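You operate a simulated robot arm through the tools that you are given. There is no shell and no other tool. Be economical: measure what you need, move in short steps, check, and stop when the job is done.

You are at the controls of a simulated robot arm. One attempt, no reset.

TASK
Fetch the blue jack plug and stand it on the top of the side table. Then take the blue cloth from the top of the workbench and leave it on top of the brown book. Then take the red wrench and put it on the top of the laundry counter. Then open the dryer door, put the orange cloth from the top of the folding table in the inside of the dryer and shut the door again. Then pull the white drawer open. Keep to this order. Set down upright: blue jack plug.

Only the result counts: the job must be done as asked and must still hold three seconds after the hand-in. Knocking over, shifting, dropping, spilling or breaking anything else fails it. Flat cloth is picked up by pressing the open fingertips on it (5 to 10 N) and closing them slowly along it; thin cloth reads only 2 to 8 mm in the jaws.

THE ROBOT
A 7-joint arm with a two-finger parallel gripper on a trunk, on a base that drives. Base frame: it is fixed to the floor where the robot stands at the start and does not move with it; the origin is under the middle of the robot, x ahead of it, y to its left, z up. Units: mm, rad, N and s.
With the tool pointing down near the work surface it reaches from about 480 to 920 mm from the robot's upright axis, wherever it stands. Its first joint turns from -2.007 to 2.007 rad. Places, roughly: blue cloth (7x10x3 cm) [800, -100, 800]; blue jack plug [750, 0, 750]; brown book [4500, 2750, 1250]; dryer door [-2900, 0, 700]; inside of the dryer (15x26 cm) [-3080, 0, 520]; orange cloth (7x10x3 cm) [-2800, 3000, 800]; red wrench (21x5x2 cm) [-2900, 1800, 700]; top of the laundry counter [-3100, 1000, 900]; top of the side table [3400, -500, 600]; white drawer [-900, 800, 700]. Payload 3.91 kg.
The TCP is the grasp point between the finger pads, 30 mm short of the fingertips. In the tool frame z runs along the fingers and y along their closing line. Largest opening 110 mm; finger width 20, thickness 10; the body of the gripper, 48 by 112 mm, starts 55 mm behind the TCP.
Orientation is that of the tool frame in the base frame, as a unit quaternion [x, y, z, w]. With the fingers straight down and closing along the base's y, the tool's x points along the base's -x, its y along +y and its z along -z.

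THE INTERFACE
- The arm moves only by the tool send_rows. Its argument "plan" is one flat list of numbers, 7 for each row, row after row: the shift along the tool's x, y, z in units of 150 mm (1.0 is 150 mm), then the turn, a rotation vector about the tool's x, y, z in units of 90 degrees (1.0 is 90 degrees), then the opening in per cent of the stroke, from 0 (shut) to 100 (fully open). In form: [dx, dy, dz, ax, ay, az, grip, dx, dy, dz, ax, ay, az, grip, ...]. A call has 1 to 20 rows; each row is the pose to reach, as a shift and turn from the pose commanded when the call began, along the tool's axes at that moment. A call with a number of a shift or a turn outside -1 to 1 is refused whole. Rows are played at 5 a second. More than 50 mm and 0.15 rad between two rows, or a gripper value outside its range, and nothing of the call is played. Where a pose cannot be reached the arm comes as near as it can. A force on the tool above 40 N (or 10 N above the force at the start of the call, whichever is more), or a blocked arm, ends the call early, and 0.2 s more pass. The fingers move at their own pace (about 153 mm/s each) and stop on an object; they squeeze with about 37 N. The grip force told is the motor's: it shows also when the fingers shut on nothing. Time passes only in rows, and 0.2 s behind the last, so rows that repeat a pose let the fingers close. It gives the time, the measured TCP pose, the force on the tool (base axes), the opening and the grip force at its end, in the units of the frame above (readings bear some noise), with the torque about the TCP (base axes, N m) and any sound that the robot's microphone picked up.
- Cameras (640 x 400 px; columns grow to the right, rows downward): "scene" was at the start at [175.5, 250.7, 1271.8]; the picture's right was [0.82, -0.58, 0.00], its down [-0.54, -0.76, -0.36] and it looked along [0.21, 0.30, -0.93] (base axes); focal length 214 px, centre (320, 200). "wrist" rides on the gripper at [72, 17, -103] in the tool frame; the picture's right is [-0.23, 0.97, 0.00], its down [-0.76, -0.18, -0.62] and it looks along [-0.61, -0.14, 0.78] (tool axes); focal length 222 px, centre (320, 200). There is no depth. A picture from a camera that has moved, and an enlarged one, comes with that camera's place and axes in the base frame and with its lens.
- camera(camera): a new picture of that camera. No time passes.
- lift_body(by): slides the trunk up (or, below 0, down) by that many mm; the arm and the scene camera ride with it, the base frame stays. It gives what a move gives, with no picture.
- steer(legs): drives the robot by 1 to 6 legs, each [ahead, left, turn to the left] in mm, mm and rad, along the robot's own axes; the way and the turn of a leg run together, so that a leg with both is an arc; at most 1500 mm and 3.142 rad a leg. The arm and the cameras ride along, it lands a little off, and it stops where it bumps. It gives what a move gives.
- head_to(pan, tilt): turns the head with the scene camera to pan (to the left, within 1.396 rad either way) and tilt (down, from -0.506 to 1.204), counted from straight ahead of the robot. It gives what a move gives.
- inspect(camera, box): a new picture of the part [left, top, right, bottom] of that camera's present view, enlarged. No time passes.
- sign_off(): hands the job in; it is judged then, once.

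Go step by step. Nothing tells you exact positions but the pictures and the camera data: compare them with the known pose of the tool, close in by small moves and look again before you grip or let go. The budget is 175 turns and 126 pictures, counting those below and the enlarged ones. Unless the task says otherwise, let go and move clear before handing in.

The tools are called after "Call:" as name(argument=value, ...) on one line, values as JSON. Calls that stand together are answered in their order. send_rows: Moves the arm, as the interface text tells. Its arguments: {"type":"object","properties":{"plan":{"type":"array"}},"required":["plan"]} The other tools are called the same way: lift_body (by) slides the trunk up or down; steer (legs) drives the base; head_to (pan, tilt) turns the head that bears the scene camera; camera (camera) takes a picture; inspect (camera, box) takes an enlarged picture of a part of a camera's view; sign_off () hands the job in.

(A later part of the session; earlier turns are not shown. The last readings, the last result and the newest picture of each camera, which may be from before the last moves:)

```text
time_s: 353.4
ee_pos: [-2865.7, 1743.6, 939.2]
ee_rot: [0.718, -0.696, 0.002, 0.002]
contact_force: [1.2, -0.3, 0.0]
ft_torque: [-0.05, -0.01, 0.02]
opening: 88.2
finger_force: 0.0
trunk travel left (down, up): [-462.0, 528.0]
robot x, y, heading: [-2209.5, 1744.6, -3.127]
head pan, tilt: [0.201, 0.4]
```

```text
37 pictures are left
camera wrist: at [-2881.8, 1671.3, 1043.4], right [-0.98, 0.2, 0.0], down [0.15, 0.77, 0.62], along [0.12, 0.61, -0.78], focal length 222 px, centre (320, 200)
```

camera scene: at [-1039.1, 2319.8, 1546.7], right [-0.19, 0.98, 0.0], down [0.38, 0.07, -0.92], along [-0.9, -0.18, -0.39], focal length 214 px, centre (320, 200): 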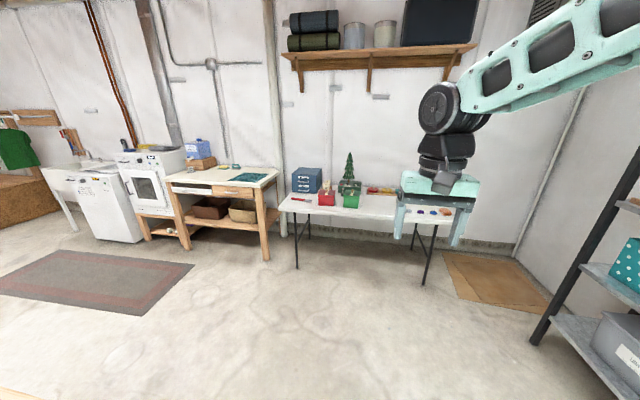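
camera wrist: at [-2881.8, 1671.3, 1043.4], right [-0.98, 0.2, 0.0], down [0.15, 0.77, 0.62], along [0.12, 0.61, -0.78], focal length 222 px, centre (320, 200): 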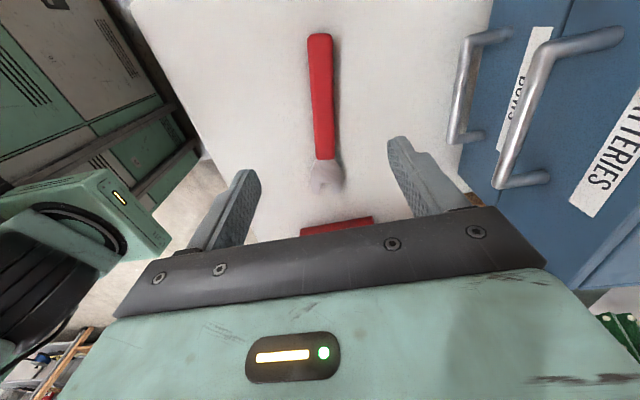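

The wrench handle is centred under the gripper. I'll shift 20 mm towards the balance point and lower.

Call:
lift_body(by=-150)

Call:
send_rows(plan=[-0.13, 0, 0.05, 0, 0, 0, 60, -0.13, 0, 0.12, 0, 0, 0, 60, -0.13, 0, 0.18, 0, 0, 0, 60, -0.13, 0, 0.22, 0, 0, 0, 60])

Call:
camera(camera="wrist")

```text
time_s: 355.2
ee_pos: [-2867.0, 1743.5, 788.0]
ee_rot: [0.718, -0.696, 0.003, 0.001]
contact_force: [0.0, 0.2, -0.6]
ft_torque: [0.01, -0.01, 0.0]
opening: 88.1
finger_force: 0.0
trunk travel left (down, up): [-312.0, 678.0]
robot x, y, heading: [-2210.3, 1746.0, -3.127]
head pan, tilt: [0.201, 0.4]
```

```text
time_s: 356.0
ee_pos: [-2867.1, 1763.5, 770.7]
ee_rot: [0.719, -0.695, 0.0, 0.005]
contact_force: [3.3, 0.9, 18.9]
ft_torque: [0.2, -0.87, 0.05]
opening: 67.4
finger_force: 1.2
trunk travel left (down, up): [-312.0, 678.0]
robot x, y, heading: [-2210.0, 1748.1, -3.123]
head pan, tilt: [0.201, 0.4]
stopped in row 3: the force on the tool passed its limit (the readings are from after the stop); the commanded pose is now the measured one
```

```text
36 pictures are left
camera wrist: at [-2881.5, 1691.9, 876.2], right [-0.98, 0.2, 0.01], down [0.16, 0.77, 0.62], along [0.11, 0.6, -0.79], focal length 222 px, centre (320, 200)
```

wrist: 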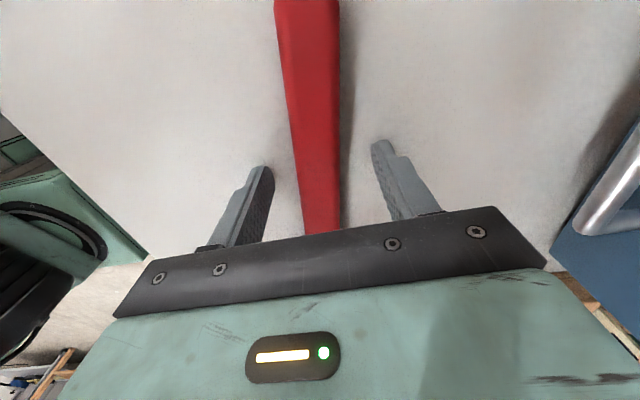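

The fingertips touch the table at z ≈ 741, straddling the handle. I'll rise 3 mm and close.

Call:
send_rows(plan=[0, 0, -0.025, 0, 0, 0, 60, 0, 0, -0.025, 0, 0, 0, 45, 0, 0, -0.025, 0, 0, 0, 32, 0, 0, -0.025, 0, 0, 0, 20, 0, 0, -0.025, 0, 0, 0, 10, 0, 0, -0.025, 0, 0, 0, 5])

```text
time_s: 357.4
ee_pos: [-2867.6, 1763.0, 771.3]
ee_rot: [0.719, -0.695, 0.0, 0.004]
contact_force: [0.6, -0.6, 0.3]
ft_torque: [-0.04, 0.01, -0.01]
opening: 27.9
finger_force: 37.0
trunk travel left (down, up): [-312.0, 678.0]
robot x, y, heading: [-2211.7, 1746.7, -3.125]
head pan, tilt: [0.201, 0.4]
```

Wrench held. I'll lift and drive sideways to the laundry counter.

Call:
lift_body(by=340)

Call:
steer(legs=[[0, 985, 0]])

Call:
camera(camera="wrist")

Call:
head_to(pan=0.1, tilt=0.6)

Call:
camera(camera="scene")

```text
time_s: 360.7
ee_pos: [-2868.6, 1763.7, 1112.9]
ee_rot: [0.718, -0.696, 0.001, 0.005]
contact_force: [-0.7, 0.8, -2.4]
ft_torque: [-0.09, 0.03, 0.04]
opening: 27.3
finger_force: 36.8
trunk travel left (down, up): [-652.0, 338.0]
robot x, y, heading: [-2207.7, 1744.4, -3.132]
head pan, tilt: [0.201, 0.4]
```

```text
time_s: 365.8
ee_pos: [-2852.6, 775.4, 1112.1]
ee_rot: [0.719, -0.695, 0.0, 0.005]
contact_force: [0.1, 0.1, -2.5]
ft_torque: [-0.04, 0.0, 0.03]
opening: 27.7
finger_force: 37.0
trunk travel left (down, up): [-652.0, 338.0]
robot x, y, heading: [-2192.5, 759.5, -3.122]
head pan, tilt: [0.201, 0.4]
```

```text
35 pictures are left
camera wrist: at [-2866.0, 703.1, 1217.7], right [-0.98, 0.19, 0.01], down [0.16, 0.77, 0.62], along [0.12, 0.61, -0.79], focal length 222 px, centre (320, 200)
```

wrist: 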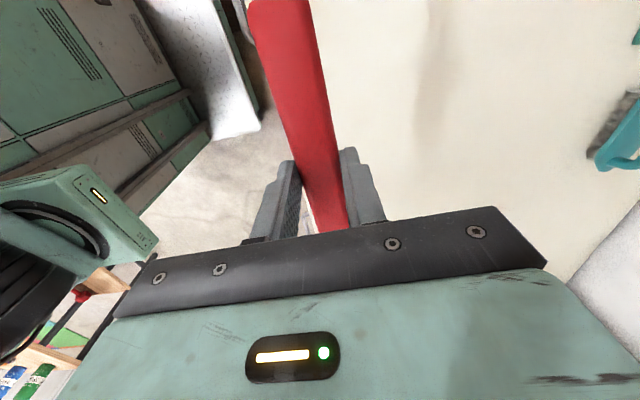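

```text
time_s: 366.6
ee_pos: [-2851.5, 775.0, 1112.2]
ee_rot: [0.72, -0.694, -0.001, 0.005]
contact_force: [0.1, 0.3, -2.3]
ft_torque: [-0.01, 0.02, 0.01]
opening: 27.6
finger_force: 36.7
trunk travel left (down, up): [-652.0, 338.0]
robot x, y, heading: [-2191.2, 764.4, -3.125]
head pan, tilt: [0.099, 0.6]
```

```text
34 pictures are left
camera scene: at [-2420.0, 542.4, 1318.5], right [-0.12, 0.99, 0.0], down [0.56, 0.07, -0.83], along [-0.82, -0.1, -0.56], focal length 214 px, centre (320, 200)
```

scene: 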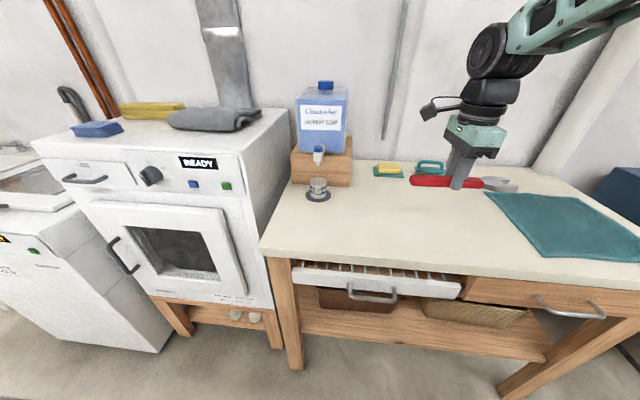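

The counter under the wrench is clear. I'll move 70 mm further in from the edge and lower.

Call:
send_rows(plan=[0, 0.2, 0, 0, 0, 0, 5, 0, 0.4, 0, 0, 0, 0, 5, 0, 0.48, 0, 0, 0, 0, 5])

Call:
lift_body(by=-150)

Call:
send_rows(plan=[0, 0, 0.05, 0, 0, 0, 5, 0, 0, 0.1, 0, 0, 0, 5, 0, 0, 0.15, 0, 0, 0, 5, 0, 0, 0.19, 0, 0, 0, 5, 0, 0, 0.22, 0, 0, 0, 5])

Call:
inspect(camera="scene", box=[340, 140, 540, 280])

```text
time_s: 367.4
ee_pos: [-2923.7, 773.6, 1110.7]
ee_rot: [0.719, -0.695, 0.001, 0.005]
contact_force: [0.3, 0.4, -1.7]
ft_torque: [-0.04, 0.04, -0.02]
opening: 27.7
finger_force: 36.9
trunk travel left (down, up): [-652.0, 338.0]
robot x, y, heading: [-2193.5, 760.5, -3.124]
head pan, tilt: [0.099, 0.6]
```

```text
time_s: 369.1
ee_pos: [-2923.5, 773.4, 960.9]
ee_rot: [0.719, -0.694, 0.001, 0.005]
contact_force: [0.4, 0.4, -2.1]
ft_torque: [-0.06, -0.01, -0.02]
opening: 27.5
finger_force: 37.1
trunk travel left (down, up): [-502.0, 488.0]
robot x, y, heading: [-2195.1, 763.1, -3.124]
head pan, tilt: [0.099, 0.6]
```

```text
time_s: 370.3
ee_pos: [-2923.4, 772.1, 931.4]
ee_rot: [0.719, -0.695, -0.002, 0.008]
contact_force: [4.4, 2.2, 30.9]
ft_torque: [0.63, -0.61, 0.0]
opening: 27.6
finger_force: 36.9
trunk travel left (down, up): [-502.0, 488.0]
robot x, y, heading: [-2194.8, 760.3, -3.124]
head pan, tilt: [0.099, 0.6]
```

```text
2.86 times, centred on (440, 210) of scene
camera zoom: at [-2418.6, 542.5, 1169.4], right [-0.12, 0.99, 0.0], down [0.56, 0.07, -0.83], along [-0.82, -0.1, -0.56], focal length 613 px, centre (-23, 171)
```

zoom: 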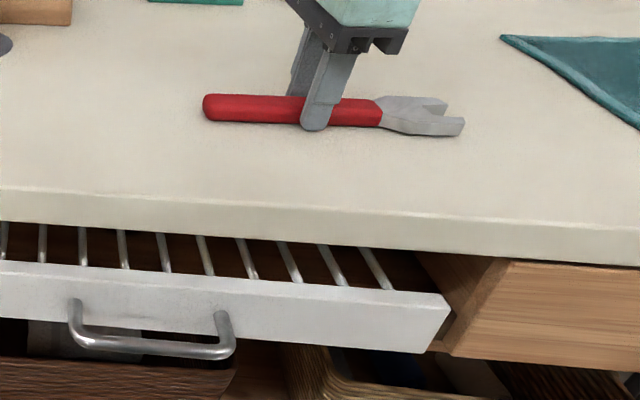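

The wrench rests on the counter. I'll ease up, open and rise.

Call:
send_rows(plan=[0, 0, -0.015, 0, 0, 0, 5, 0, 0, -0.015, 0, 0, 0, 26, 0, 0, -0.015, 0, 0, 0, 35, 0, 0, -0.015, 0, 0, 0, 50, 0, 0, -0.015, 0, 0, 0, 60, 0, 0, -0.2, 0, 0, 0, 60, 0, 0, -0.5, 0, 0, 0, 60, 0, 0, -0.8, 0, 0, 0, 60, 0, 0, -1, 0, 0, 0, 60])

Call:
head_to(pan=0.5, tilt=0.6)

Call:
camera(camera="scene")

```text
time_s: 372.3
ee_pos: [-2922.1, 771.6, 1078.4]
ee_rot: [0.719, -0.695, 0.0, 0.006]
contact_force: [0.6, 0.2, 0.4]
ft_torque: [-0.01, 0.01, 0.02]
opening: 66.0
finger_force: 0.1
trunk travel left (down, up): [-502.0, 488.0]
robot x, y, heading: [-2193.2, 759.1, -3.123]
head pan, tilt: [0.099, 0.6]
```

```text
time_s: 373.2
ee_pos: [-2923.6, 771.4, 1077.3]
ee_rot: [0.719, -0.694, 0.001, 0.005]
contact_force: [-0.1, 0.6, -0.2]
ft_torque: [0.0, 0.01, 0.0]
opening: 65.9
finger_force: 0.1
trunk travel left (down, up): [-502.0, 488.0]
robot x, y, heading: [-2196.7, 757.9, -3.124]
head pan, tilt: [0.499, 0.6]
```

```text
32 pictures are left
camera scene: at [-2409.0, 509.1, 1168.4], right [-0.49, 0.87, 0.0], down [0.49, 0.28, -0.83], along [-0.72, -0.41, -0.56], focal length 214 px, centre (320, 200)
```

scene: 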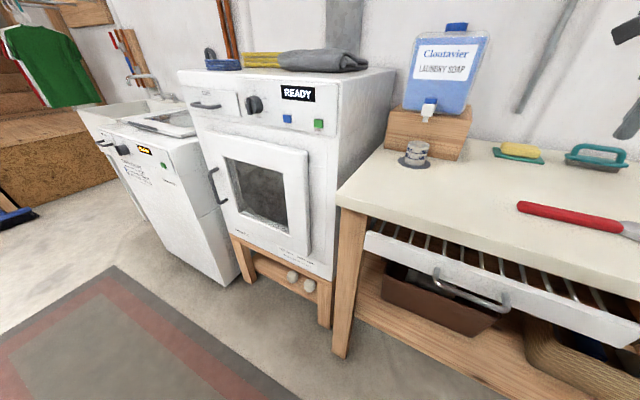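

Task 3 is done: the wrench is on the counter. Now the dryer: the door handle is a vertical bar on the left (-y) side near (-2840, -225, 740), hinged on the right. I'll position the robot and set the gripper horizontal.

Call:
steer(legs=[[-347, 608, 0]])

Call:
send_rows(plan=[0, 0, 0, 0, 0, -0.09, 60, 0, 0, 0, 0, 0, -0.18, 60, 0, 0, 0, 0, 0, -0.27, 60, 0, 0, 0, 0, 0, -0.36, 60, 0, 0, 0, 0, 0, -0.45, 60, 0, 0, 0, 0, 0, -0.54, 60, 0, 0, 0, 0, 0, -0.63, 60, 0, 0, 0, 0, 0, -0.72, 60, 0, 0, 0, 0, 0, -0.81, 60, 0, 0, 0, 0, 0, -0.9, 60, 0, 0, 0, 0, 0, -0.99, 60])

Call:
send_rows(plan=[0, 0, 0, 0, -0.09, 0, 60, 0, 0, 0, 0, -0.18, 0, 60, 0, 0, 0, 0, -0.27, 0, 60, 0, 0, 0, 0, -0.36, 0, 60, 0, 0, 0, 0, -0.45, 0, 60, 0, 0, 0, 0, -0.54, 0, 60, 0, 0, 0, 0, -0.63, 0, 60, 0, 0, 0, 0, -0.72, 0, 60, 0, 0, 0, 0, -0.81, 0, 60, 0, 0, 0, 0, -0.9, 0, 60, 0, 0, 0, 0, -0.99, 0, 60])

Call:
lift_body(by=-335)

Call:
camera(camera="wrist")

Call:
camera(camera="scene")

```text
time_s: 377.1
ee_pos: [-2549.9, 175.2, 1077.7]
ee_rot: [0.716, -0.698, 0.0, 0.005]
contact_force: [-0.6, 0.1, -0.4]
ft_torque: [0.02, 0.0, 0.01]
opening: 66.0
finger_force: 0.0
trunk travel left (down, up): [-502.0, 488.0]
robot x, y, heading: [-1820.8, 159.5, -3.139]
head pan, tilt: [0.499, 0.6]
```

```text
time_s: 379.5
ee_pos: [-2549.6, 174.5, 1077.8]
ee_rot: [1.0, 0.006, -0.004, 0.004]
contact_force: [1.3, -0.2, 0.0]
ft_torque: [0.0, 0.01, 0.04]
opening: 66.0
finger_force: 0.0
trunk travel left (down, up): [-502.0, 488.0]
robot x, y, heading: [-1824.0, 156.3, -3.136]
head pan, tilt: [0.499, 0.6]
```

```text
time_s: 381.9
ee_pos: [-2549.9, 173.6, 1077.8]
ee_rot: [0.71, 0.001, -0.704, 0.006]
contact_force: [-0.5, -0.1, 0.2]
ft_torque: [-0.03, 0.03, 0.0]
opening: 66.0
finger_force: 0.0
trunk travel left (down, up): [-502.0, 488.0]
robot x, y, heading: [-1824.6, 159.8, -3.135]
head pan, tilt: [0.499, 0.6]
```

```text
time_s: 385.1
ee_pos: [-2549.7, 174.3, 742.2]
ee_rot: [0.711, 0.001, -0.703, 0.007]
contact_force: [-0.3, -0.5, 0.5]
ft_torque: [0.0, 0.03, 0.0]
opening: 66.0
finger_force: 0.0
trunk travel left (down, up): [-167.0, 823.0]
robot x, y, heading: [-1820.4, 155.4, -3.133]
head pan, tilt: [0.499, 0.6]
```

```text
31 pictures are left
camera wrist: at [-2446.2, 158.0, 673.1], right [0.01, -0.97, 0.23], down [0.61, 0.19, 0.77], along [-0.79, 0.14, 0.6], focal length 222 px, centre (320, 200)
```

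wrist: 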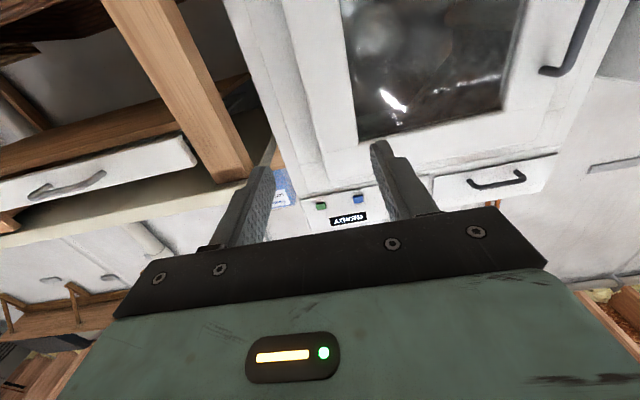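

```text
30 pictures are left
camera scene: at [-2039.5, -92.2, 833.4], right [-0.48, 0.87, 0.0], down [0.49, 0.27, -0.83], along [-0.72, -0.4, -0.56], focal length 214 px, centre (320, 200)
```

scene: 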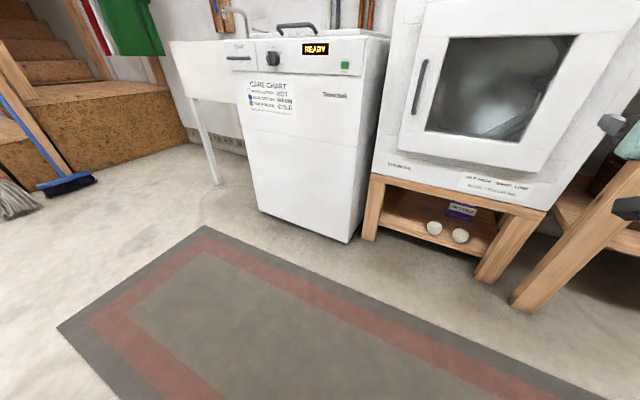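

Triangulated, the handle bar is at (-2824, -184), z 690–825, and the door face is at x ≈ -2860 with the hinge near y ≈ +190. I'll bring the gripper in front of the bar.

Call:
send_rows(plan=[0, 0.3, 0, 0, 0, 0, 60, 0, 0.6, 0, 0, 0, 0, 60, 0, 0.9, 0.1, 0, 0, 0, 60, -0.05, 1, 0.3, 0, 0, 0, 60])

Call:
send_rows(plan=[0, 0.3, 0, 0, 0, 0, 60, 0, 0.6, 0.1, 0, 0, 0, 60, 0, 0.9, 0.2, 0, 0, 0, 60, -0.05, 1, 0.4, 0, 0, 0, 60])

Call:
send_rows(plan=[0, 0.2, 0.1, 0, 0, 0, 60, 0, 0.38, 0.3, 0, 0, 0, 60])

Call:
camera(camera="wrist")

```text
time_s: 386.1
ee_pos: [-2592.6, 23.2, 752.4]
ee_rot: [0.71, 0.0, -0.704, 0.005]
contact_force: [0.5, 0.5, 0.9]
ft_torque: [0.0, 0.03, 0.0]
opening: 66.0
finger_force: 0.0
trunk travel left (down, up): [-167.0, 823.0]
robot x, y, heading: [-1824.0, 156.8, -3.133]
head pan, tilt: [0.499, 0.6]
```

```text
time_s: 387.1
ee_pos: [-2649.3, -125.8, 758.7]
ee_rot: [0.71, 0.001, -0.704, 0.006]
contact_force: [0.0, 0.8, 0.4]
ft_torque: [-0.02, -0.02, 0.02]
opening: 65.8
finger_force: 0.0
trunk travel left (down, up): [-167.0, 823.0]
robot x, y, heading: [-1823.0, 154.6, -3.134]
head pan, tilt: [0.499, 0.6]
```

```text
time_s: 387.8
ee_pos: [-2696.8, -183.4, 758.2]
ee_rot: [0.71, 0.0, -0.704, 0.005]
contact_force: [-0.1, 0.3, 0.1]
ft_torque: [0.01, -0.02, 0.06]
opening: 65.9
finger_force: 0.0
trunk travel left (down, up): [-167.0, 823.0]
robot x, y, heading: [-1822.0, 159.3, -3.134]
head pan, tilt: [0.499, 0.6]
```

```text
29 pictures are left
camera wrist: at [-2593.1, -200.4, 688.4], right [0.01, -0.97, 0.23], down [0.62, 0.19, 0.77], along [-0.79, 0.14, 0.6], focal length 222 px, centre (320, 200)
```

wrist: 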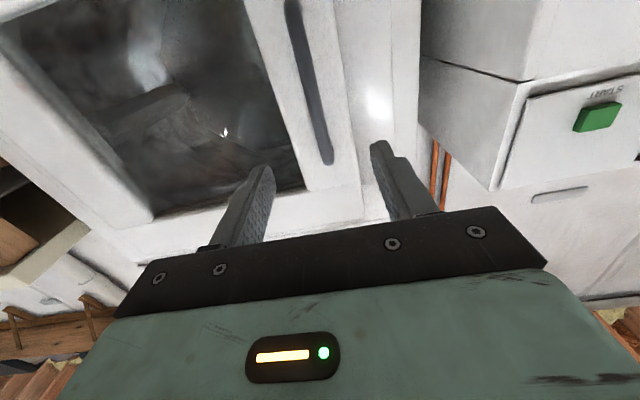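

The bar lines up between the fingers, about 127 mm ahead. I'll advance 108 mm and close.

Call:
send_rows(plan=[0, -0.01, 0.25, 0, 0, 0, 60, 0, -0.01, 0.5, 0, 0, 0, 60, 0, -0.01, 0.65, 0, 0, 0, 60, 0, -0.01, 0.72, 0, 0, 0, 60, 0, -0.01, 0.72, 0, 0, 0, 40, 0, -0.01, 0.72, 0, 0, 0, 20, 0, -0.01, 0.72, 0, 0, 0, 5, 0, -0.01, 0.72, 0, 0, 0, 5])

Call:
camera(camera="wrist")

```text
time_s: 389.6
ee_pos: [-2780.1, -183.8, 757.7]
ee_rot: [0.711, 0.002, -0.703, 0.009]
contact_force: [11.9, -2.1, 1.0]
ft_torque: [-0.11, 0.17, 0.06]
opening: 0.2
finger_force: 37.8
out of reach, approached as far as the arm can: row 3, 4, 5, 6, 7, 8
trunk travel left (down, up): [-167.0, 823.0]
robot x, y, heading: [-1820.3, 154.5, -3.138]
head pan, tilt: [0.499, 0.6]
stopped in row 8: the force on the tool passed its limit (the readings are from after the stop); the commanded pose is now the measured one
```

```text
28 pictures are left
camera wrist: at [-2675.9, -201.0, 689.3], right [0.01, -0.97, 0.24], down [0.61, 0.19, 0.77], along [-0.79, 0.14, 0.6], focal length 222 px, centre (320, 200)
```

wrist: 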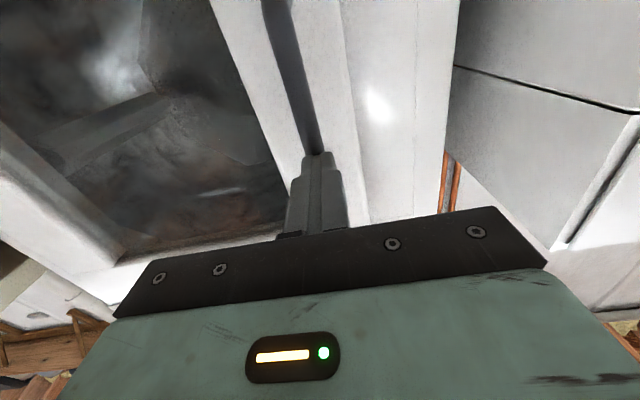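

The arm ran out of reach just short of the bar and the fingers closed in front of it. I'll open, back off, drive 90 mm closer and retry.

Call:
send_rows(plan=[0, 0, -0.2, 0, 0, 0, 30, 0, 0, -0.4, 0, 0, 0, 60, 0, 0, -0.4, 0, 0, 0, 60])

Call:
steer(legs=[[80, 0, 0]])

```text
time_s: 390.4
ee_pos: [-2720.7, -182.7, 759.0]
ee_rot: [0.711, 0.0, -0.704, 0.006]
contact_force: [0.4, -1.0, -0.7]
ft_torque: [0.05, 0.01, 0.01]
opening: 65.8
finger_force: 0.1
trunk travel left (down, up): [-167.0, 823.0]
robot x, y, heading: [-1823.3, 156.4, -3.136]
head pan, tilt: [0.499, 0.6]
```

```text
time_s: 391.4
ee_pos: [-2795.4, -185.8, 760.8]
ee_rot: [0.711, 0.001, -0.703, 0.006]
contact_force: [-0.3, 0.6, 0.1]
ft_torque: [0.0, -0.03, -0.03]
opening: 65.8
finger_force: 0.0
trunk travel left (down, up): [-167.0, 823.0]
robot x, y, heading: [-1901.9, 158.3, -3.134]
head pan, tilt: [0.499, 0.6]
```

Call:
send_rows(plan=[0, 0, 0.05, 0, 0, 0, 60, 0, 0, 0.12, 0, 0, 0, 60, 0, 0, 0.12, 0, 0, 0, 40, 0, 0, 0.12, 0, 0, 0, 20, 0, 0, 0.12, 0, 0, 0, 5, 0, 0, 0.12, 0, 0, 0, 5])

```text
time_s: 392.8
ee_pos: [-2816.4, -182.6, 757.9]
ee_rot: [0.711, -0.001, -0.703, 0.005]
contact_force: [2.5, 23.4, -2.7]
ft_torque: [0.53, -0.04, -0.04]
opening: 13.8
finger_force: 44.8
trunk travel left (down, up): [-167.0, 823.0]
robot x, y, heading: [-1899.3, 160.3, -3.132]
head pan, tilt: [0.499, 0.6]
```

The bar is gripped. I'll pull the door open along its arc about the hinge.

Call:
send_rows(plan=[0, -0.035, -0.215, -0.0556, 0, 0, 5, 0, -0.089, -0.427, -0.111, 0, 0, 5, 0, -0.161, -0.633, -0.167, 0, 0, 5, 0, -0.25, -0.833, -0.222, 0, 0, 5, 0, -0.335, -0.986, -0.267, 0, 0, 5])

```text
time_s: 394.0
ee_pos: [-2666.7, -136.0, 758.4]
ee_rot: [0.696, 0.148, -0.685, 0.155]
contact_force: [-4.3, 9.3, -12.4]
ft_torque: [1.21, -0.87, -0.13]
opening: 13.7
finger_force: 44.5
trunk travel left (down, up): [-167.0, 823.0]
robot x, y, heading: [-1899.7, 155.8, -3.129]
head pan, tilt: [0.499, 0.6]
```

The door follows. The same relative motion again takes it to about 48°.

Call:
send_rows(plan=[0, -0.035, -0.215, -0.0556, 0, 0, 5, 0, -0.089, -0.427, -0.111, 0, 0, 5, 0, -0.161, -0.633, -0.167, 0, 0, 5, 0, -0.25, -0.833, -0.222, 0, 0, 5, 0, -0.335, -0.986, -0.267, 0, 0, 5])

```text
time_s: 394.7
ee_pos: [-2627.7, -110.4, 755.4]
ee_rot: [-0.672, -0.212, 0.686, -0.181]
contact_force: [-0.7, 0.1, 11.9]
ft_torque: [-0.72, -0.79, 0.04]
opening: 14.2
finger_force: 45.2
out of reach, approached as far as the arm can: row 2
trunk travel left (down, up): [-167.0, 823.0]
robot x, y, heading: [-1897.9, 155.8, -3.139]
head pan, tilt: [0.499, 0.6]
stopped in row 3: the force on the tool passed its limit (the readings are from after the stop); the commanded pose is now the measured one
```

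The arm nears its limit here. I'll keep the grip and swing the whole base on an arc around the hinge instead.

Call:
steer(legs=[[0, -144, 0.15], [0, -144, 0.15]])

```text
time_s: 396.7
ee_pos: [-2567.4, -55.3, 753.9]
ee_rot: [-0.64, -0.294, 0.658, -0.267]
contact_force: [-0.9, -0.1, 0.2]
ft_torque: [-0.84, -0.56, 0.01]
opening: 14.3
finger_force: 44.7
trunk travel left (down, up): [-167.0, 823.0]
robot x, y, heading: [-1930.3, 383.0, -2.891]
head pan, tilt: [0.499, 0.6]
stopped in leg 2: the force on the tool passed its limit (the readings are from after the stop); the commanded pose is now the measured one
```

Call:
steer(legs=[[-5, -113, 0.12], [-5, -113, 0.12], [-5, -113, 0.12]])

```text
time_s: 399.5
ee_pos: [-2495.6, 56.6, 755.2]
ee_rot: [-0.576, -0.405, 0.6, -0.379]
contact_force: [13.7, -6.1, -4.0]
ft_torque: [-0.59, -0.76, 0.05]
opening: 14.6
finger_force: 45.0
trunk travel left (down, up): [-167.0, 823.0]
robot x, y, heading: [-2051.0, 687.9, -2.538]
head pan, tilt: [0.499, 0.6]
```

The door is at about 62°. One more arc, then I'll release and push the rest from the inside.

Call:
steer(legs=[[-5, -113, 0.12], [-5, -113, 0.12]])

Call:
send_rows(plan=[0, 0, 0, 0, 0, 0, 30, 0, 0, 0, 0, 0, 0, 60, 0, 0, -0.1, 0, 0, 0, 60, 0, 0, -0.3, 0, 0, 0, 60, 0, 0, -0.6, 0, 0, 0, 60, 0, 0, -0.8, 0, 0, 0, 60])

Call:
camera(camera="scene")

```text
time_s: 401.6
ee_pos: [-2470.5, 145.3, 753.8]
ee_rot: [-0.521, -0.474, 0.547, -0.452]
contact_force: [37.8, -6.8, -5.6]
ft_torque: [0.26, -0.99, 0.1]
opening: 14.4
finger_force: 44.8
trunk travel left (down, up): [-167.0, 823.0]
robot x, y, heading: [-2196.3, 862.1, -2.296]
head pan, tilt: [0.499, 0.6]
```

```text
time_s: 403.0
ee_pos: [-2452.4, 266.3, 754.8]
ee_rot: [-0.523, -0.473, 0.547, -0.452]
contact_force: [1.1, 0.0, 0.0]
ft_torque: [0.0, 0.04, -0.1]
opening: 65.8
finger_force: 0.1
trunk travel left (down, up): [-167.0, 823.0]
robot x, y, heading: [-2197.4, 867.8, -2.298]
head pan, tilt: [0.499, 0.6]
```

```text
27 pictures are left
camera scene: at [-2155.3, 538.3, 833.4], right [-0.98, 0.22, 0.0], down [0.12, 0.55, -0.83], along [-0.18, -0.8, -0.56], focal length 214 px, centre (320, 200)
```

scene: 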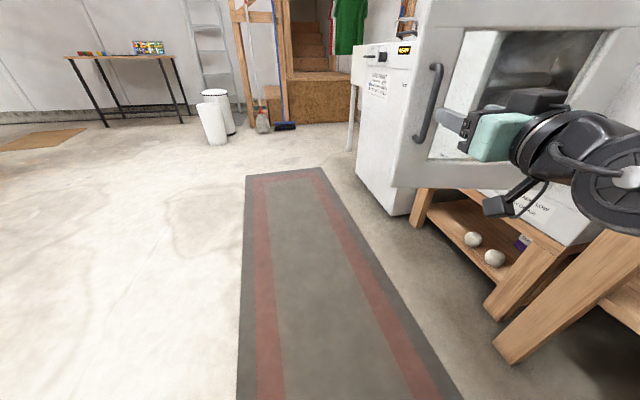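

The door stands open about 77°, which is enough for entering along x at y ≈ 0. Now I'll fetch the orange cloth: raise the trunk, back away, and turn the tool vertical with closing along x.

Call:
lift_body(by=300)

Call:
steer(legs=[[-400, 0, 0], [0, 0, -0.84], [0, -1000, 0], [0, -880, 0]])

Call:
send_rows(plan=[0, 0, 0, 0, 0.09, 0, 80, 0, 0, 0, 0, 0.18, 0, 80, 0, 0, 0, 0, 0.27, 0, 80, 0, 0, 0, 0, 0.36, 0, 80, 0, 0, 0, 0, 0.45, 0, 80, 0, 0, 0, 0, 0.54, 0, 80, 0, 0, 0, 0, 0.63, 0, 80, 0, 0, 0, 0, 0.72, 0, 80, 0, 0, 0, 0, 0.81, 0, 80, 0, 0, 0, 0, 0.9, 0, 80, 0, 0, 0, 0, 0.99, 0, 80])

```text
time_s: 406.0
ee_pos: [-2452.9, 266.9, 1054.3]
ee_rot: [-0.523, -0.473, 0.546, -0.453]
contact_force: [1.0, 0.1, 0.5]
ft_torque: [-0.01, -0.01, 0.0]
opening: 66.2
finger_force: 0.1
trunk travel left (down, up): [-467.0, 523.0]
robot x, y, heading: [-2195.4, 865.9, -2.298]
head pan, tilt: [0.499, 0.6]
```

```text
time_s: 419.6
ee_pos: [-2605.7, 2826.6, 1055.3]
ee_rot: [-0.67, -0.217, 0.684, -0.187]
contact_force: [0.0, -0.6, 0.1]
ft_torque: [0.03, -0.03, 0.01]
opening: 65.9
finger_force: 0.0
trunk travel left (down, up): [-467.0, 523.0]
robot x, y, heading: [-1990.3, 3030.2, -3.138]
head pan, tilt: [0.499, 0.6]
```

```text
time_s: 421.9
ee_pos: [-2561.5, 2867.8, 1061.8]
ee_rot: [0.957, 0.287, -0.036, 0.003]
contact_force: [-0.4, -0.4, 0.2]
ft_torque: [0.02, -0.01, -0.02]
opening: 87.8
finger_force: 0.1
out of reach, approached as far as the arm can: row 9, 10, 11
trunk travel left (down, up): [-467.0, 523.0]
robot x, y, heading: [-1986.3, 3029.8, -3.139]
head pan, tilt: [0.499, 0.6]
```

Call:
send_rows(plan=[0, 0, 0, 0, 0, -0.09, 80, 0, 0, 0, 0, 0, -0.18, 80, 0, 0, 0, 0, 0, -0.27, 80, 0, 0, 0, 0, 0, -0.36, 80, 0, 0, 0, 0, 0, -0.45, 80, 0, 0, 0, 0, 0, -0.54, 80, 0, 0, 0, 0, 0, -0.63, 80])

Call:
send_rows(plan=[0.2, -0.2, 0, -0.043, 0.0166, 0, 80, 0.4, -0.4, 0, -0.043, 0.0166, 0, 80, 0.6, -0.6, 0, -0.043, 0.0166, 0, 80, 0.8, -0.8, 0, -0.043, 0.0166, 0, 80, 1, -1, 0, -0.043, 0.0166, 0, 80])

Call:
send_rows(plan=[0, -0.22, 0.1, 0, 0, 0, 80, 0, -0.44, 0.2, 0, 0, 0, 80])

Call:
camera(camera="wrist")

```text
time_s: 423.6
ee_pos: [-2558.8, 2867.6, 1063.1]
ee_rot: [0.706, 0.707, -0.033, -0.015]
contact_force: [-0.1, -0.1, 0.6]
ft_torque: [-0.01, 0.02, -0.01]
opening: 88.0
finger_force: 0.1
trunk travel left (down, up): [-467.0, 523.0]
robot x, y, heading: [-1984.3, 3031.7, -3.139]
head pan, tilt: [0.499, 0.6]
```

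```text
time_s: 424.8
ee_pos: [-2628.8, 3022.5, 1066.7]
ee_rot: [0.706, 0.708, -0.001, 0.0]
contact_force: [-0.5, 1.0, 0.4]
ft_torque: [0.02, -0.01, -0.02]
opening: 88.1
finger_force: 0.0
out of reach, approached as far as the arm can: row 1, 2, 3, 4, 5
trunk travel left (down, up): [-467.0, 523.0]
robot x, y, heading: [-1984.0, 3030.4, -3.145]
head pan, tilt: [0.499, 0.6]
```

```text
time_s: 425.4
ee_pos: [-2627.8, 3024.4, 1039.1]
ee_rot: [0.707, 0.707, -0.001, 0.0]
contact_force: [-0.4, 0.3, 0.7]
ft_torque: [0.01, -0.02, 0.05]
opening: 87.8
finger_force: 0.0
out of reach, approached as far as the arm can: row 1, 2
trunk travel left (down, up): [-467.0, 523.0]
robot x, y, heading: [-1986.2, 3030.5, -3.144]
head pan, tilt: [0.499, 0.6]
```

```text
26 pictures are left
camera wrist: at [-2611.7, 3096.9, 1143.6], right [0.97, -0.23, 0.0], down [-0.18, -0.76, 0.62], along [-0.14, -0.61, -0.78], focal length 222 px, centre (320, 200)
```

wrist: 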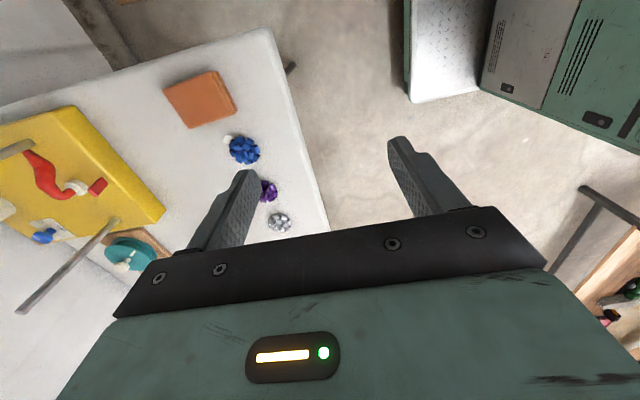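

The cloth's short side is actually along y, with its centre at about (-2813, 3045), rotated about 6°. I'll turn the tool back to closing along y and move over it.

Call:
send_rows(plan=[0, 0, 0, 0, 0, 0.085, 69, 0, 0, 0, 0, 0, 0.17, 69, 0, 0, 0, 0, 0, 0.255, 69, 0, 0, 0, 0, 0, 0.34, 69, 0, 0, 0, 0, 0, 0.425, 69, 0, 0, 0, 0, 0, 0.51, 69, 0, 0, 0, 0, 0, 0.595, 69, 0, 0, 0, 0, 0, 0.68, 69, 0, 0, 0, 0, 0, 0.765, 69, 0, 0, 0, 0, 0, 0.85, 69, 0, 0, 0, 0, 0, 0.933, 69])

Call:
send_rows(plan=[-0.3, 0, 0, 0, 0, 0, 69, -0.6, 0, 0, 0, 0, 0, 69, -0.9, 0, 0, 0, 0, 0, 69, -1, 0, 0.2, 0, 0, 0, 69, -1, 0, 0.5, 0, 0, 0, 69])

Call:
camera(camera="wrist")

```text
time_s: 427.8
ee_pos: [-2622.7, 3036.2, 1032.7]
ee_rot: [0.999, 0.054, -0.001, 0.002]
contact_force: [-0.6, -0.1, -0.2]
ft_torque: [-0.02, 0.01, 0.01]
opening: 76.0
finger_force: 0.0
out of reach, approached as far as the arm can: row 11
trunk travel left (down, up): [-467.0, 523.0]
robot x, y, heading: [-1985.7, 3031.1, -3.146]
head pan, tilt: [0.499, 0.6]
```

```text
time_s: 428.9
ee_pos: [-2623.4, 3037.0, 984.4]
ee_rot: [0.998, 0.057, -0.002, 0.004]
contact_force: [-0.4, 0.0, -0.5]
ft_torque: [0.02, 0.02, -0.02]
opening: 75.7
finger_force: 0.1
out of reach, approached as far as the arm can: row 1, 2, 3, 4, 5
trunk travel left (down, up): [-467.0, 523.0]
robot x, y, heading: [-1986.8, 3028.1, -3.144]
head pan, tilt: [0.499, 0.6]
```

```text
25 pictures are left
camera wrist: at [-2549.8, 3028.6, 1089.9], right [-0.12, -0.99, 0.01], down [-0.77, 0.1, 0.63], along [-0.62, 0.07, -0.78], focal length 222 px, centre (320, 200)
```

wrist: 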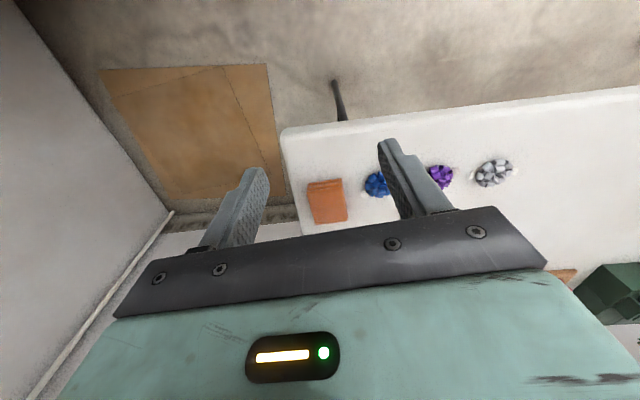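

The arm is at a joint limit in this pose, so I'll close the remaining 190 mm with the base and lower the trunk.

Call:
steer(legs=[[188, -6, 0]])

Call:
lift_body(by=-130)

Call:
camera(camera="wrist")

```text
time_s: 430.5
ee_pos: [-2813.0, 3044.6, 984.9]
ee_rot: [0.998, 0.055, -0.002, 0.003]
contact_force: [0.3, -0.6, -0.6]
ft_torque: [0.02, -0.02, -0.01]
opening: 76.1
finger_force: 0.0
trunk travel left (down, up): [-467.0, 523.0]
robot x, y, heading: [-2177.7, 3039.0, 3.139]
head pan, tilt: [0.499, 0.6]
```

```text
time_s: 432.1
ee_pos: [-2813.3, 3045.5, 854.9]
ee_rot: [0.998, 0.055, -0.001, 0.004]
contact_force: [-0.1, -0.2, 0.0]
ft_torque: [-0.01, -0.02, 0.01]
opening: 75.8
finger_force: 0.1
trunk travel left (down, up): [-337.0, 653.0]
robot x, y, heading: [-2175.7, 3039.0, 3.141]
head pan, tilt: [0.499, 0.6]
```

```text
24 pictures are left
camera wrist: at [-2739.4, 3036.6, 960.0], right [-0.12, -0.99, 0.01], down [-0.77, 0.1, 0.62], along [-0.62, 0.07, -0.78], focal length 222 px, centre (320, 200)
```

wrist: 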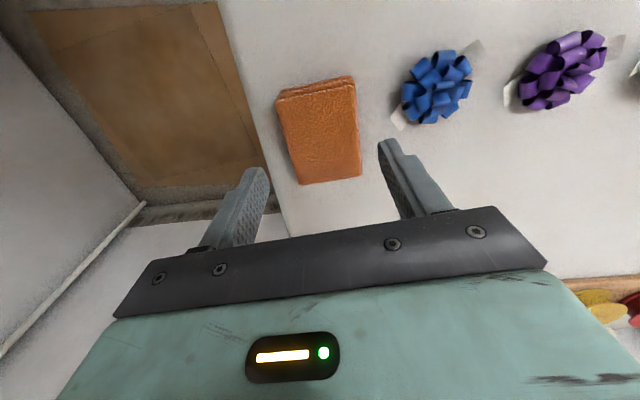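

Centred. I'll lower around the cloth and close.

Call:
send_rows(plan=[0, 0, 0, 0, 0, 0, 75, 0, 0, 0, 0, 0, 0, 75])

Call:
lift_body(by=-70)

Call:
send_rows(plan=[0, 0, 0.03, 0, 0, 0, 75, 0, 0, 0.055, 0, 0, 0, 75, 0, 0, 0.055, 0, 0, 0, 65, 0, 0, 0.055, 0, 0, 0, 50, 0, 0, 0.055, 0, 0, 0, 35, 0, 0, 0.055, 0, 0, 0, 20, 0, 0, 0.055, 0, 0, 0, 20])

```text
time_s: 432.7
ee_pos: [-2813.0, 3045.2, 854.7]
ee_rot: [0.998, 0.055, -0.002, 0.004]
contact_force: [-0.7, -0.2, 0.3]
ft_torque: [0.0, 0.02, -0.01]
opening: 82.5
finger_force: 0.0
trunk travel left (down, up): [-337.0, 653.0]
robot x, y, heading: [-2176.4, 3035.8, 3.137]
head pan, tilt: [0.499, 0.6]
```

```text
time_s: 433.8
ee_pos: [-2813.6, 3044.5, 784.4]
ee_rot: [0.998, 0.056, -0.002, 0.003]
contact_force: [-0.4, -0.2, -0.3]
ft_torque: [-0.05, 0.0, -0.01]
opening: 82.5
finger_force: 0.1
trunk travel left (down, up): [-267.0, 723.0]
robot x, y, heading: [-2176.5, 3044.4, 3.14]
head pan, tilt: [0.499, 0.6]
```

```text
time_s: 435.4
ee_pos: [-2812.6, 3043.5, 776.8]
ee_rot: [0.998, 0.055, -0.004, 0.004]
contact_force: [0.5, -0.1, 0.7]
ft_torque: [0.04, 0.03, -0.03]
opening: 67.2
finger_force: 37.0
trunk travel left (down, up): [-267.0, 723.0]
robot x, y, heading: [-2180.2, 3040.7, 3.135]
head pan, tilt: [0.499, 0.6]
```

The orange cloth is held. I'll lift it and drive to the front of the dryer.

Call:
lift_body(by=360)

Call:
steer(legs=[[-430, 0, 0], [0, 1300, 0], [0, 1000, 0]])

```text
time_s: 438.9
ee_pos: [-2813.0, 3046.4, 1136.9]
ee_rot: [0.998, 0.056, -0.004, 0.004]
contact_force: [-0.2, 0.6, -0.5]
ft_torque: [0.03, -0.04, 0.01]
opening: 67.0
finger_force: 37.2
trunk travel left (down, up): [-627.0, 363.0]
robot x, y, heading: [-2174.2, 3037.5, 3.139]
head pan, tilt: [0.499, 0.6]
```

```text
time_s: 452.4
ee_pos: [-2444.4, 772.3, 1137.6]
ee_rot: [0.999, 0.04, -0.004, 0.004]
contact_force: [-0.3, 0.6, -0.8]
ft_torque: [0.01, -0.01, 0.03]
opening: 66.8
finger_force: 37.5
trunk travel left (down, up): [-627.0, 363.0]
robot x, y, heading: [-1807.3, 744.7, 3.111]
head pan, tilt: [0.499, 0.6]
```

Call:
steer(legs=[[-40, 770, 0.03]])

Call:
send_rows(plan=[0, 0, 0, 0, 0, 0.07, 20])

Call:
send_rows(plan=[0, 0, 0, 0, -0.09, 0, 20, 0, 0, 0, 0, -0.18, 0, 20, 0, 0, 0, 0, -0.27, 0, 20, 0, 0, 0, 0, -0.36, 0, 20, 0, 0, 0, 0, -0.45, 0, 20, 0, 0, 0, 0, -0.54, 0, 20, 0, 0, 0, 0, -0.63, 0, 20, 0, 0, 0, 0, -0.72, 0, 20, 0, 0, 0, 0, -0.81, 0, 20, 0, 0, 0, 0, -0.9, 0, 20, 0, 0, 0, 0, -0.98, 0, 20])

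Call:
lift_body(by=-400)

Call:
head_to(pan=0.0, tilt=0.3)

Call:
camera(camera="scene")

Call:
camera(camera="wrist")

```text
time_s: 456.6
ee_pos: [-2411.1, -30.9, 1137.4]
ee_rot: [0.998, 0.062, -0.004, 0.004]
contact_force: [-0.4, 0.2, -0.8]
ft_torque: [0.0, -0.03, 0.01]
opening: 66.9
finger_force: 37.1
trunk travel left (down, up): [-627.0, 363.0]
robot x, y, heading: [-1773.4, -28.4, -3.13]
head pan, tilt: [0.499, 0.6]
```

```text
time_s: 456.9
ee_pos: [-2400.5, -3.7, 1135.9]
ee_rot: [1.0, 0.012, -0.005, 0.008]
contact_force: [0.2, -0.5, 0.1]
ft_torque: [0.0, -0.02, 0.02]
opening: 67.0
finger_force: 37.0
out of reach, approached as far as the arm can: row 1
trunk travel left (down, up): [-627.0, 363.0]
robot x, y, heading: [-1770.1, -30.4, -3.13]
head pan, tilt: [0.499, 0.6]
```

```text
time_s: 459.4
ee_pos: [-2436.0, -22.4, 1160.1]
ee_rot: [0.716, 0.002, -0.698, 0.007]
contact_force: [0.2, 0.2, -0.4]
ft_torque: [-0.02, -0.04, -0.01]
opening: 66.6
finger_force: 37.3
out of reach, approached as far as the arm can: row 9, 10, 11
trunk travel left (down, up): [-627.0, 363.0]
robot x, y, heading: [-1772.7, -29.1, -3.131]
head pan, tilt: [0.499, 0.6]
```

```text
time_s: 463.2
ee_pos: [-2436.9, -21.7, 758.8]
ee_rot: [0.717, 0.002, -0.697, 0.007]
contact_force: [-1.0, -0.7, -1.3]
ft_torque: [-0.01, -0.03, -0.03]
opening: 66.8
finger_force: 36.8
trunk travel left (down, up): [-227.0, 763.0]
robot x, y, heading: [-1774.5, -26.2, -3.129]
head pan, tilt: [0.499, 0.6]
```

```text
time_s: 464.1
ee_pos: [-2436.5, -22.8, 758.2]
ee_rot: [0.717, 0.002, -0.697, 0.007]
contact_force: [0.9, -0.6, 0.4]
ft_torque: [0.01, -0.01, -0.01]
opening: 66.4
finger_force: 36.9
trunk travel left (down, up): [-227.0, 763.0]
robot x, y, heading: [-1777.1, -26.8, -3.135]
head pan, tilt: [0.0, 0.3]
```

```text
23 pictures are left
camera scene: at [-2006.3, -235.7, 920.9], right [-0.01, 1.0, 0.0], down [0.3, 0.0, -0.96], along [-0.95, -0.01, -0.3], focal length 214 px, centre (320, 200)
```

scene: 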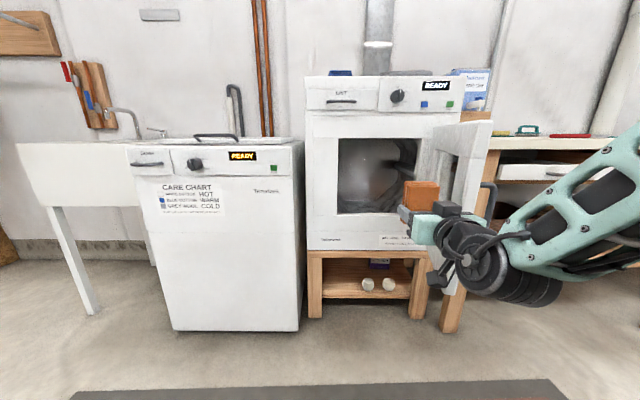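

```text
22 pictures are left
camera wrist: at [-2331.2, -38.1, 689.8], right [0.01, -0.97, 0.23], down [0.6, 0.19, 0.78], along [-0.8, 0.13, 0.58], focal length 222 px, centre (320, 200)
```

wrist: 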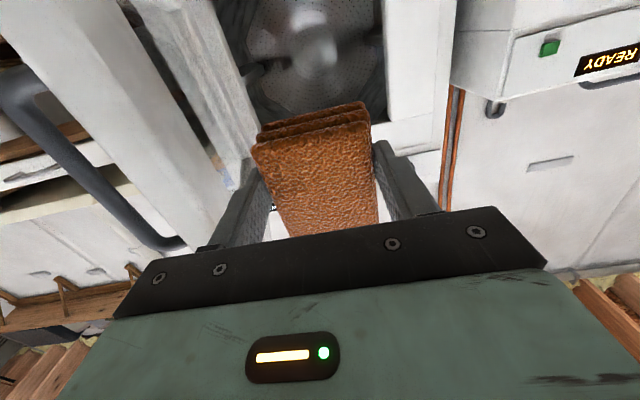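

The dryer opening spans y -172 to 148 and z 587 to 903, but the elbow would come close to the half-open door. I'll push the door wider from the inside with the outside of the fingers, moving the base sideways.

Call:
steer(legs=[[120, 0, 0], [0, -270, 0]])

Call:
camera(camera="scene")

```text
time_s: 466.9
ee_pos: [-2558.5, 250.0, 758.0]
ee_rot: [0.716, 0.001, -0.698, 0.006]
contact_force: [0.0, -0.2, 0.4]
ft_torque: [0.01, -0.02, 0.02]
opening: 66.8
finger_force: 37.1
trunk travel left (down, up): [-227.0, 763.0]
robot x, y, heading: [-1894.3, 240.2, -3.132]
head pan, tilt: [0.0, 0.3]
```

```text
21 pictures are left
camera scene: at [-2128.4, 35.9, 920.9], right [-0.01, 1.0, 0.0], down [0.3, 0.0, -0.96], along [-0.96, -0.01, -0.3], focal length 214 px, centre (320, 200)
```

scene: 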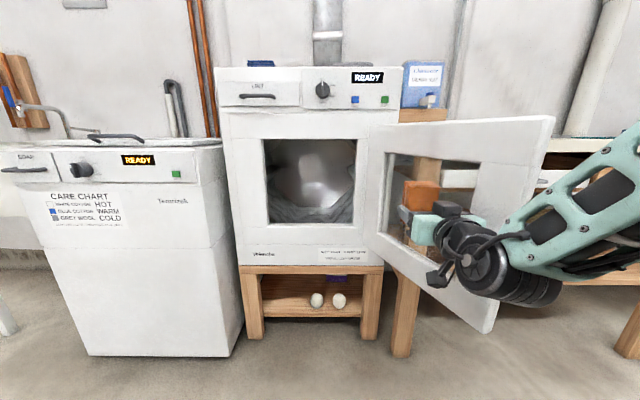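

The door is now wide open. I'll move back in front of the opening, extend the arm, then check the alignment.

Call:
steer(legs=[[0, 265, 0]])

Call:
send_rows(plan=[0, 0, 0.25, 0, 0, 0, 20, 0, 0, 0.5, 0, 0, 0, 20, 0, 0, 0.75, 0, 0, 0, 20, 0, 0, 1, 0, 0, 0, 20])

Call:
send_rows(plan=[0, 0, 0.2, 0, 0, 0, 20, 0, 0, 0.45, 0, 0, 0, 20])

Call:
camera(camera="scene")

Call:
camera(camera="wrist")

```text
time_s: 468.7
ee_pos: [-2554.7, -14.2, 758.2]
ee_rot: [0.716, 0.006, -0.698, 0.01]
contact_force: [0.2, 0.2, -1.0]
ft_torque: [0.01, -0.01, -0.02]
opening: 66.8
finger_force: 36.7
trunk travel left (down, up): [-227.0, 763.0]
robot x, y, heading: [-1894.8, -17.6, -3.124]
head pan, tilt: [0.0, 0.3]
```

```text
time_s: 469.7
ee_pos: [-2702.6, -17.5, 753.4]
ee_rot: [0.716, 0.005, -0.698, 0.01]
contact_force: [-0.4, 0.4, -0.6]
ft_torque: [0.04, -0.03, -0.02]
opening: 66.8
finger_force: 36.9
trunk travel left (down, up): [-227.0, 763.0]
robot x, y, heading: [-1894.2, -17.9, -3.127]
head pan, tilt: [0.0, 0.3]
```

```text
time_s: 470.3
ee_pos: [-2772.6, -20.2, 751.6]
ee_rot: [0.717, 0.006, -0.697, 0.011]
contact_force: [-0.6, -0.7, -0.1]
ft_torque: [-0.01, -0.02, -0.01]
opening: 66.7
finger_force: 37.0
trunk travel left (down, up): [-227.0, 763.0]
robot x, y, heading: [-1890.3, -15.0, -3.123]
head pan, tilt: [0.0, 0.3]
```

```text
20 pictures are left
camera scene: at [-2122.9, -225.2, 920.9], right [-0.02, 1.0, 0.0], down [0.3, 0.01, -0.96], along [-0.96, -0.02, -0.3], focal length 214 px, centre (320, 200)
```

scene: 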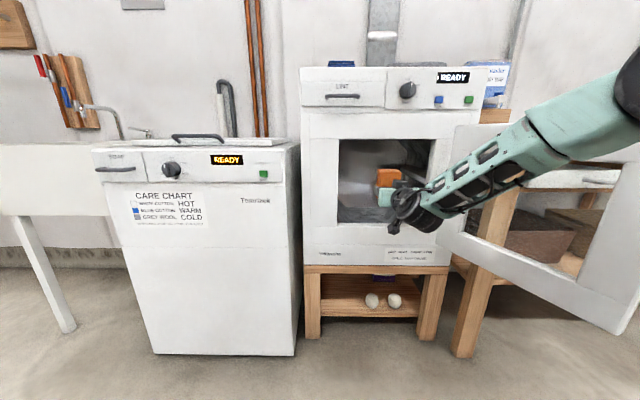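

```text
19 pictures are left
camera wrist: at [-2665.7, -35.7, 683.6], right [0.01, -0.97, 0.23], down [0.6, 0.2, 0.78], along [-0.8, 0.13, 0.59], focal length 222 px, centre (320, 200)
```

wrist: 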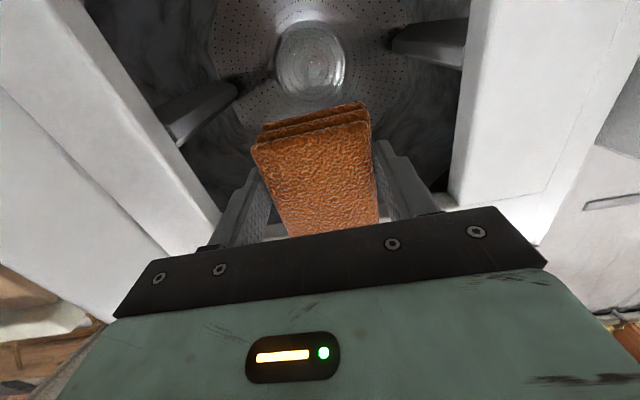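

The forearm leans to the door side, so I'll enter diagonally from the -y side, which keeps the elbow clear of the door.

Call:
steer(legs=[[-150, 0, 0], [0, 351, 0], [0, 0, -0.315], [170, 52, 0]])

Call:
camera(camera="scene")

```text
time_s: 475.7
ee_pos: [-2749.0, -72.8, 751.6]
ee_rot: [0.707, -0.116, -0.689, -0.108]
contact_force: [-0.2, 0.0, -0.3]
ft_torque: [0.01, -0.01, -0.02]
opening: 66.8
finger_force: 37.1
trunk travel left (down, up): [-227.0, 763.0]
robot x, y, heading: [-1920.1, -358.2, 2.822]
head pan, tilt: [0.0, 0.3]
```

```text
18 pictures are left
camera scene: at [-2204.8, -479.9, 920.9], right [0.31, 0.95, 0.0], down [0.28, -0.09, -0.96], along [-0.91, 0.3, -0.3], focal length 214 px, centre (320, 200)
```

scene: 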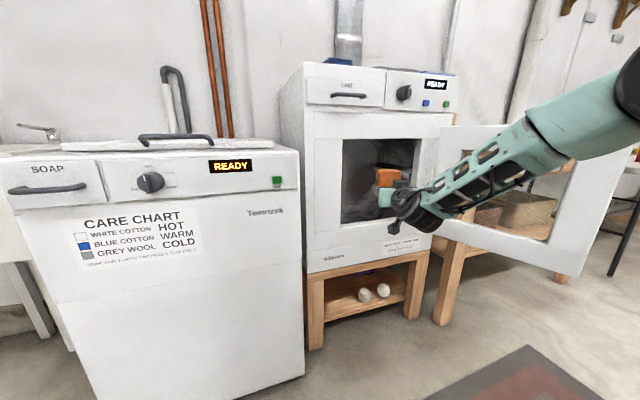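

Call:
steer(legs=[[150, 15, 0], [150, 5, 0]])

Call:
camera(camera="scene")

Call:
camera(camera="wrist")

```text
time_s: 478.1
ee_pos: [-3044.8, 5.1, 751.4]
ee_rot: [0.707, -0.116, -0.689, -0.108]
contact_force: [0.1, 0.6, -0.5]
ft_torque: [0.02, -0.03, 0.0]
opening: 66.5
finger_force: 36.5
trunk travel left (down, up): [-227.0, 763.0]
robot x, y, heading: [-2214.9, -279.9, 2.819]
head pan, tilt: [0.0, 0.3]
```

```text
17 pictures are left
camera scene: at [-2500.7, -402.3, 920.9], right [0.31, 0.95, 0.0], down [0.28, -0.09, -0.96], along [-0.91, 0.3, -0.3], focal length 214 px, centre (320, 200)
```

scene: 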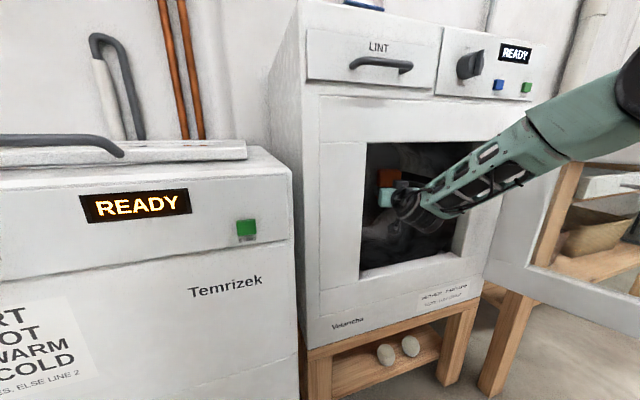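

```text
16 pictures are left
camera wrist: at [-2949.6, -44.0, 683.5], right [-0.31, -0.92, 0.23], down [0.63, -0.01, 0.78], along [-0.71, 0.39, 0.58], focal length 222 px, centre (320, 200)
```

wrist: 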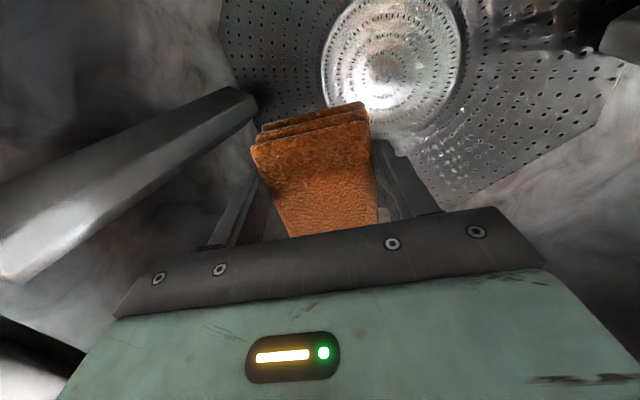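

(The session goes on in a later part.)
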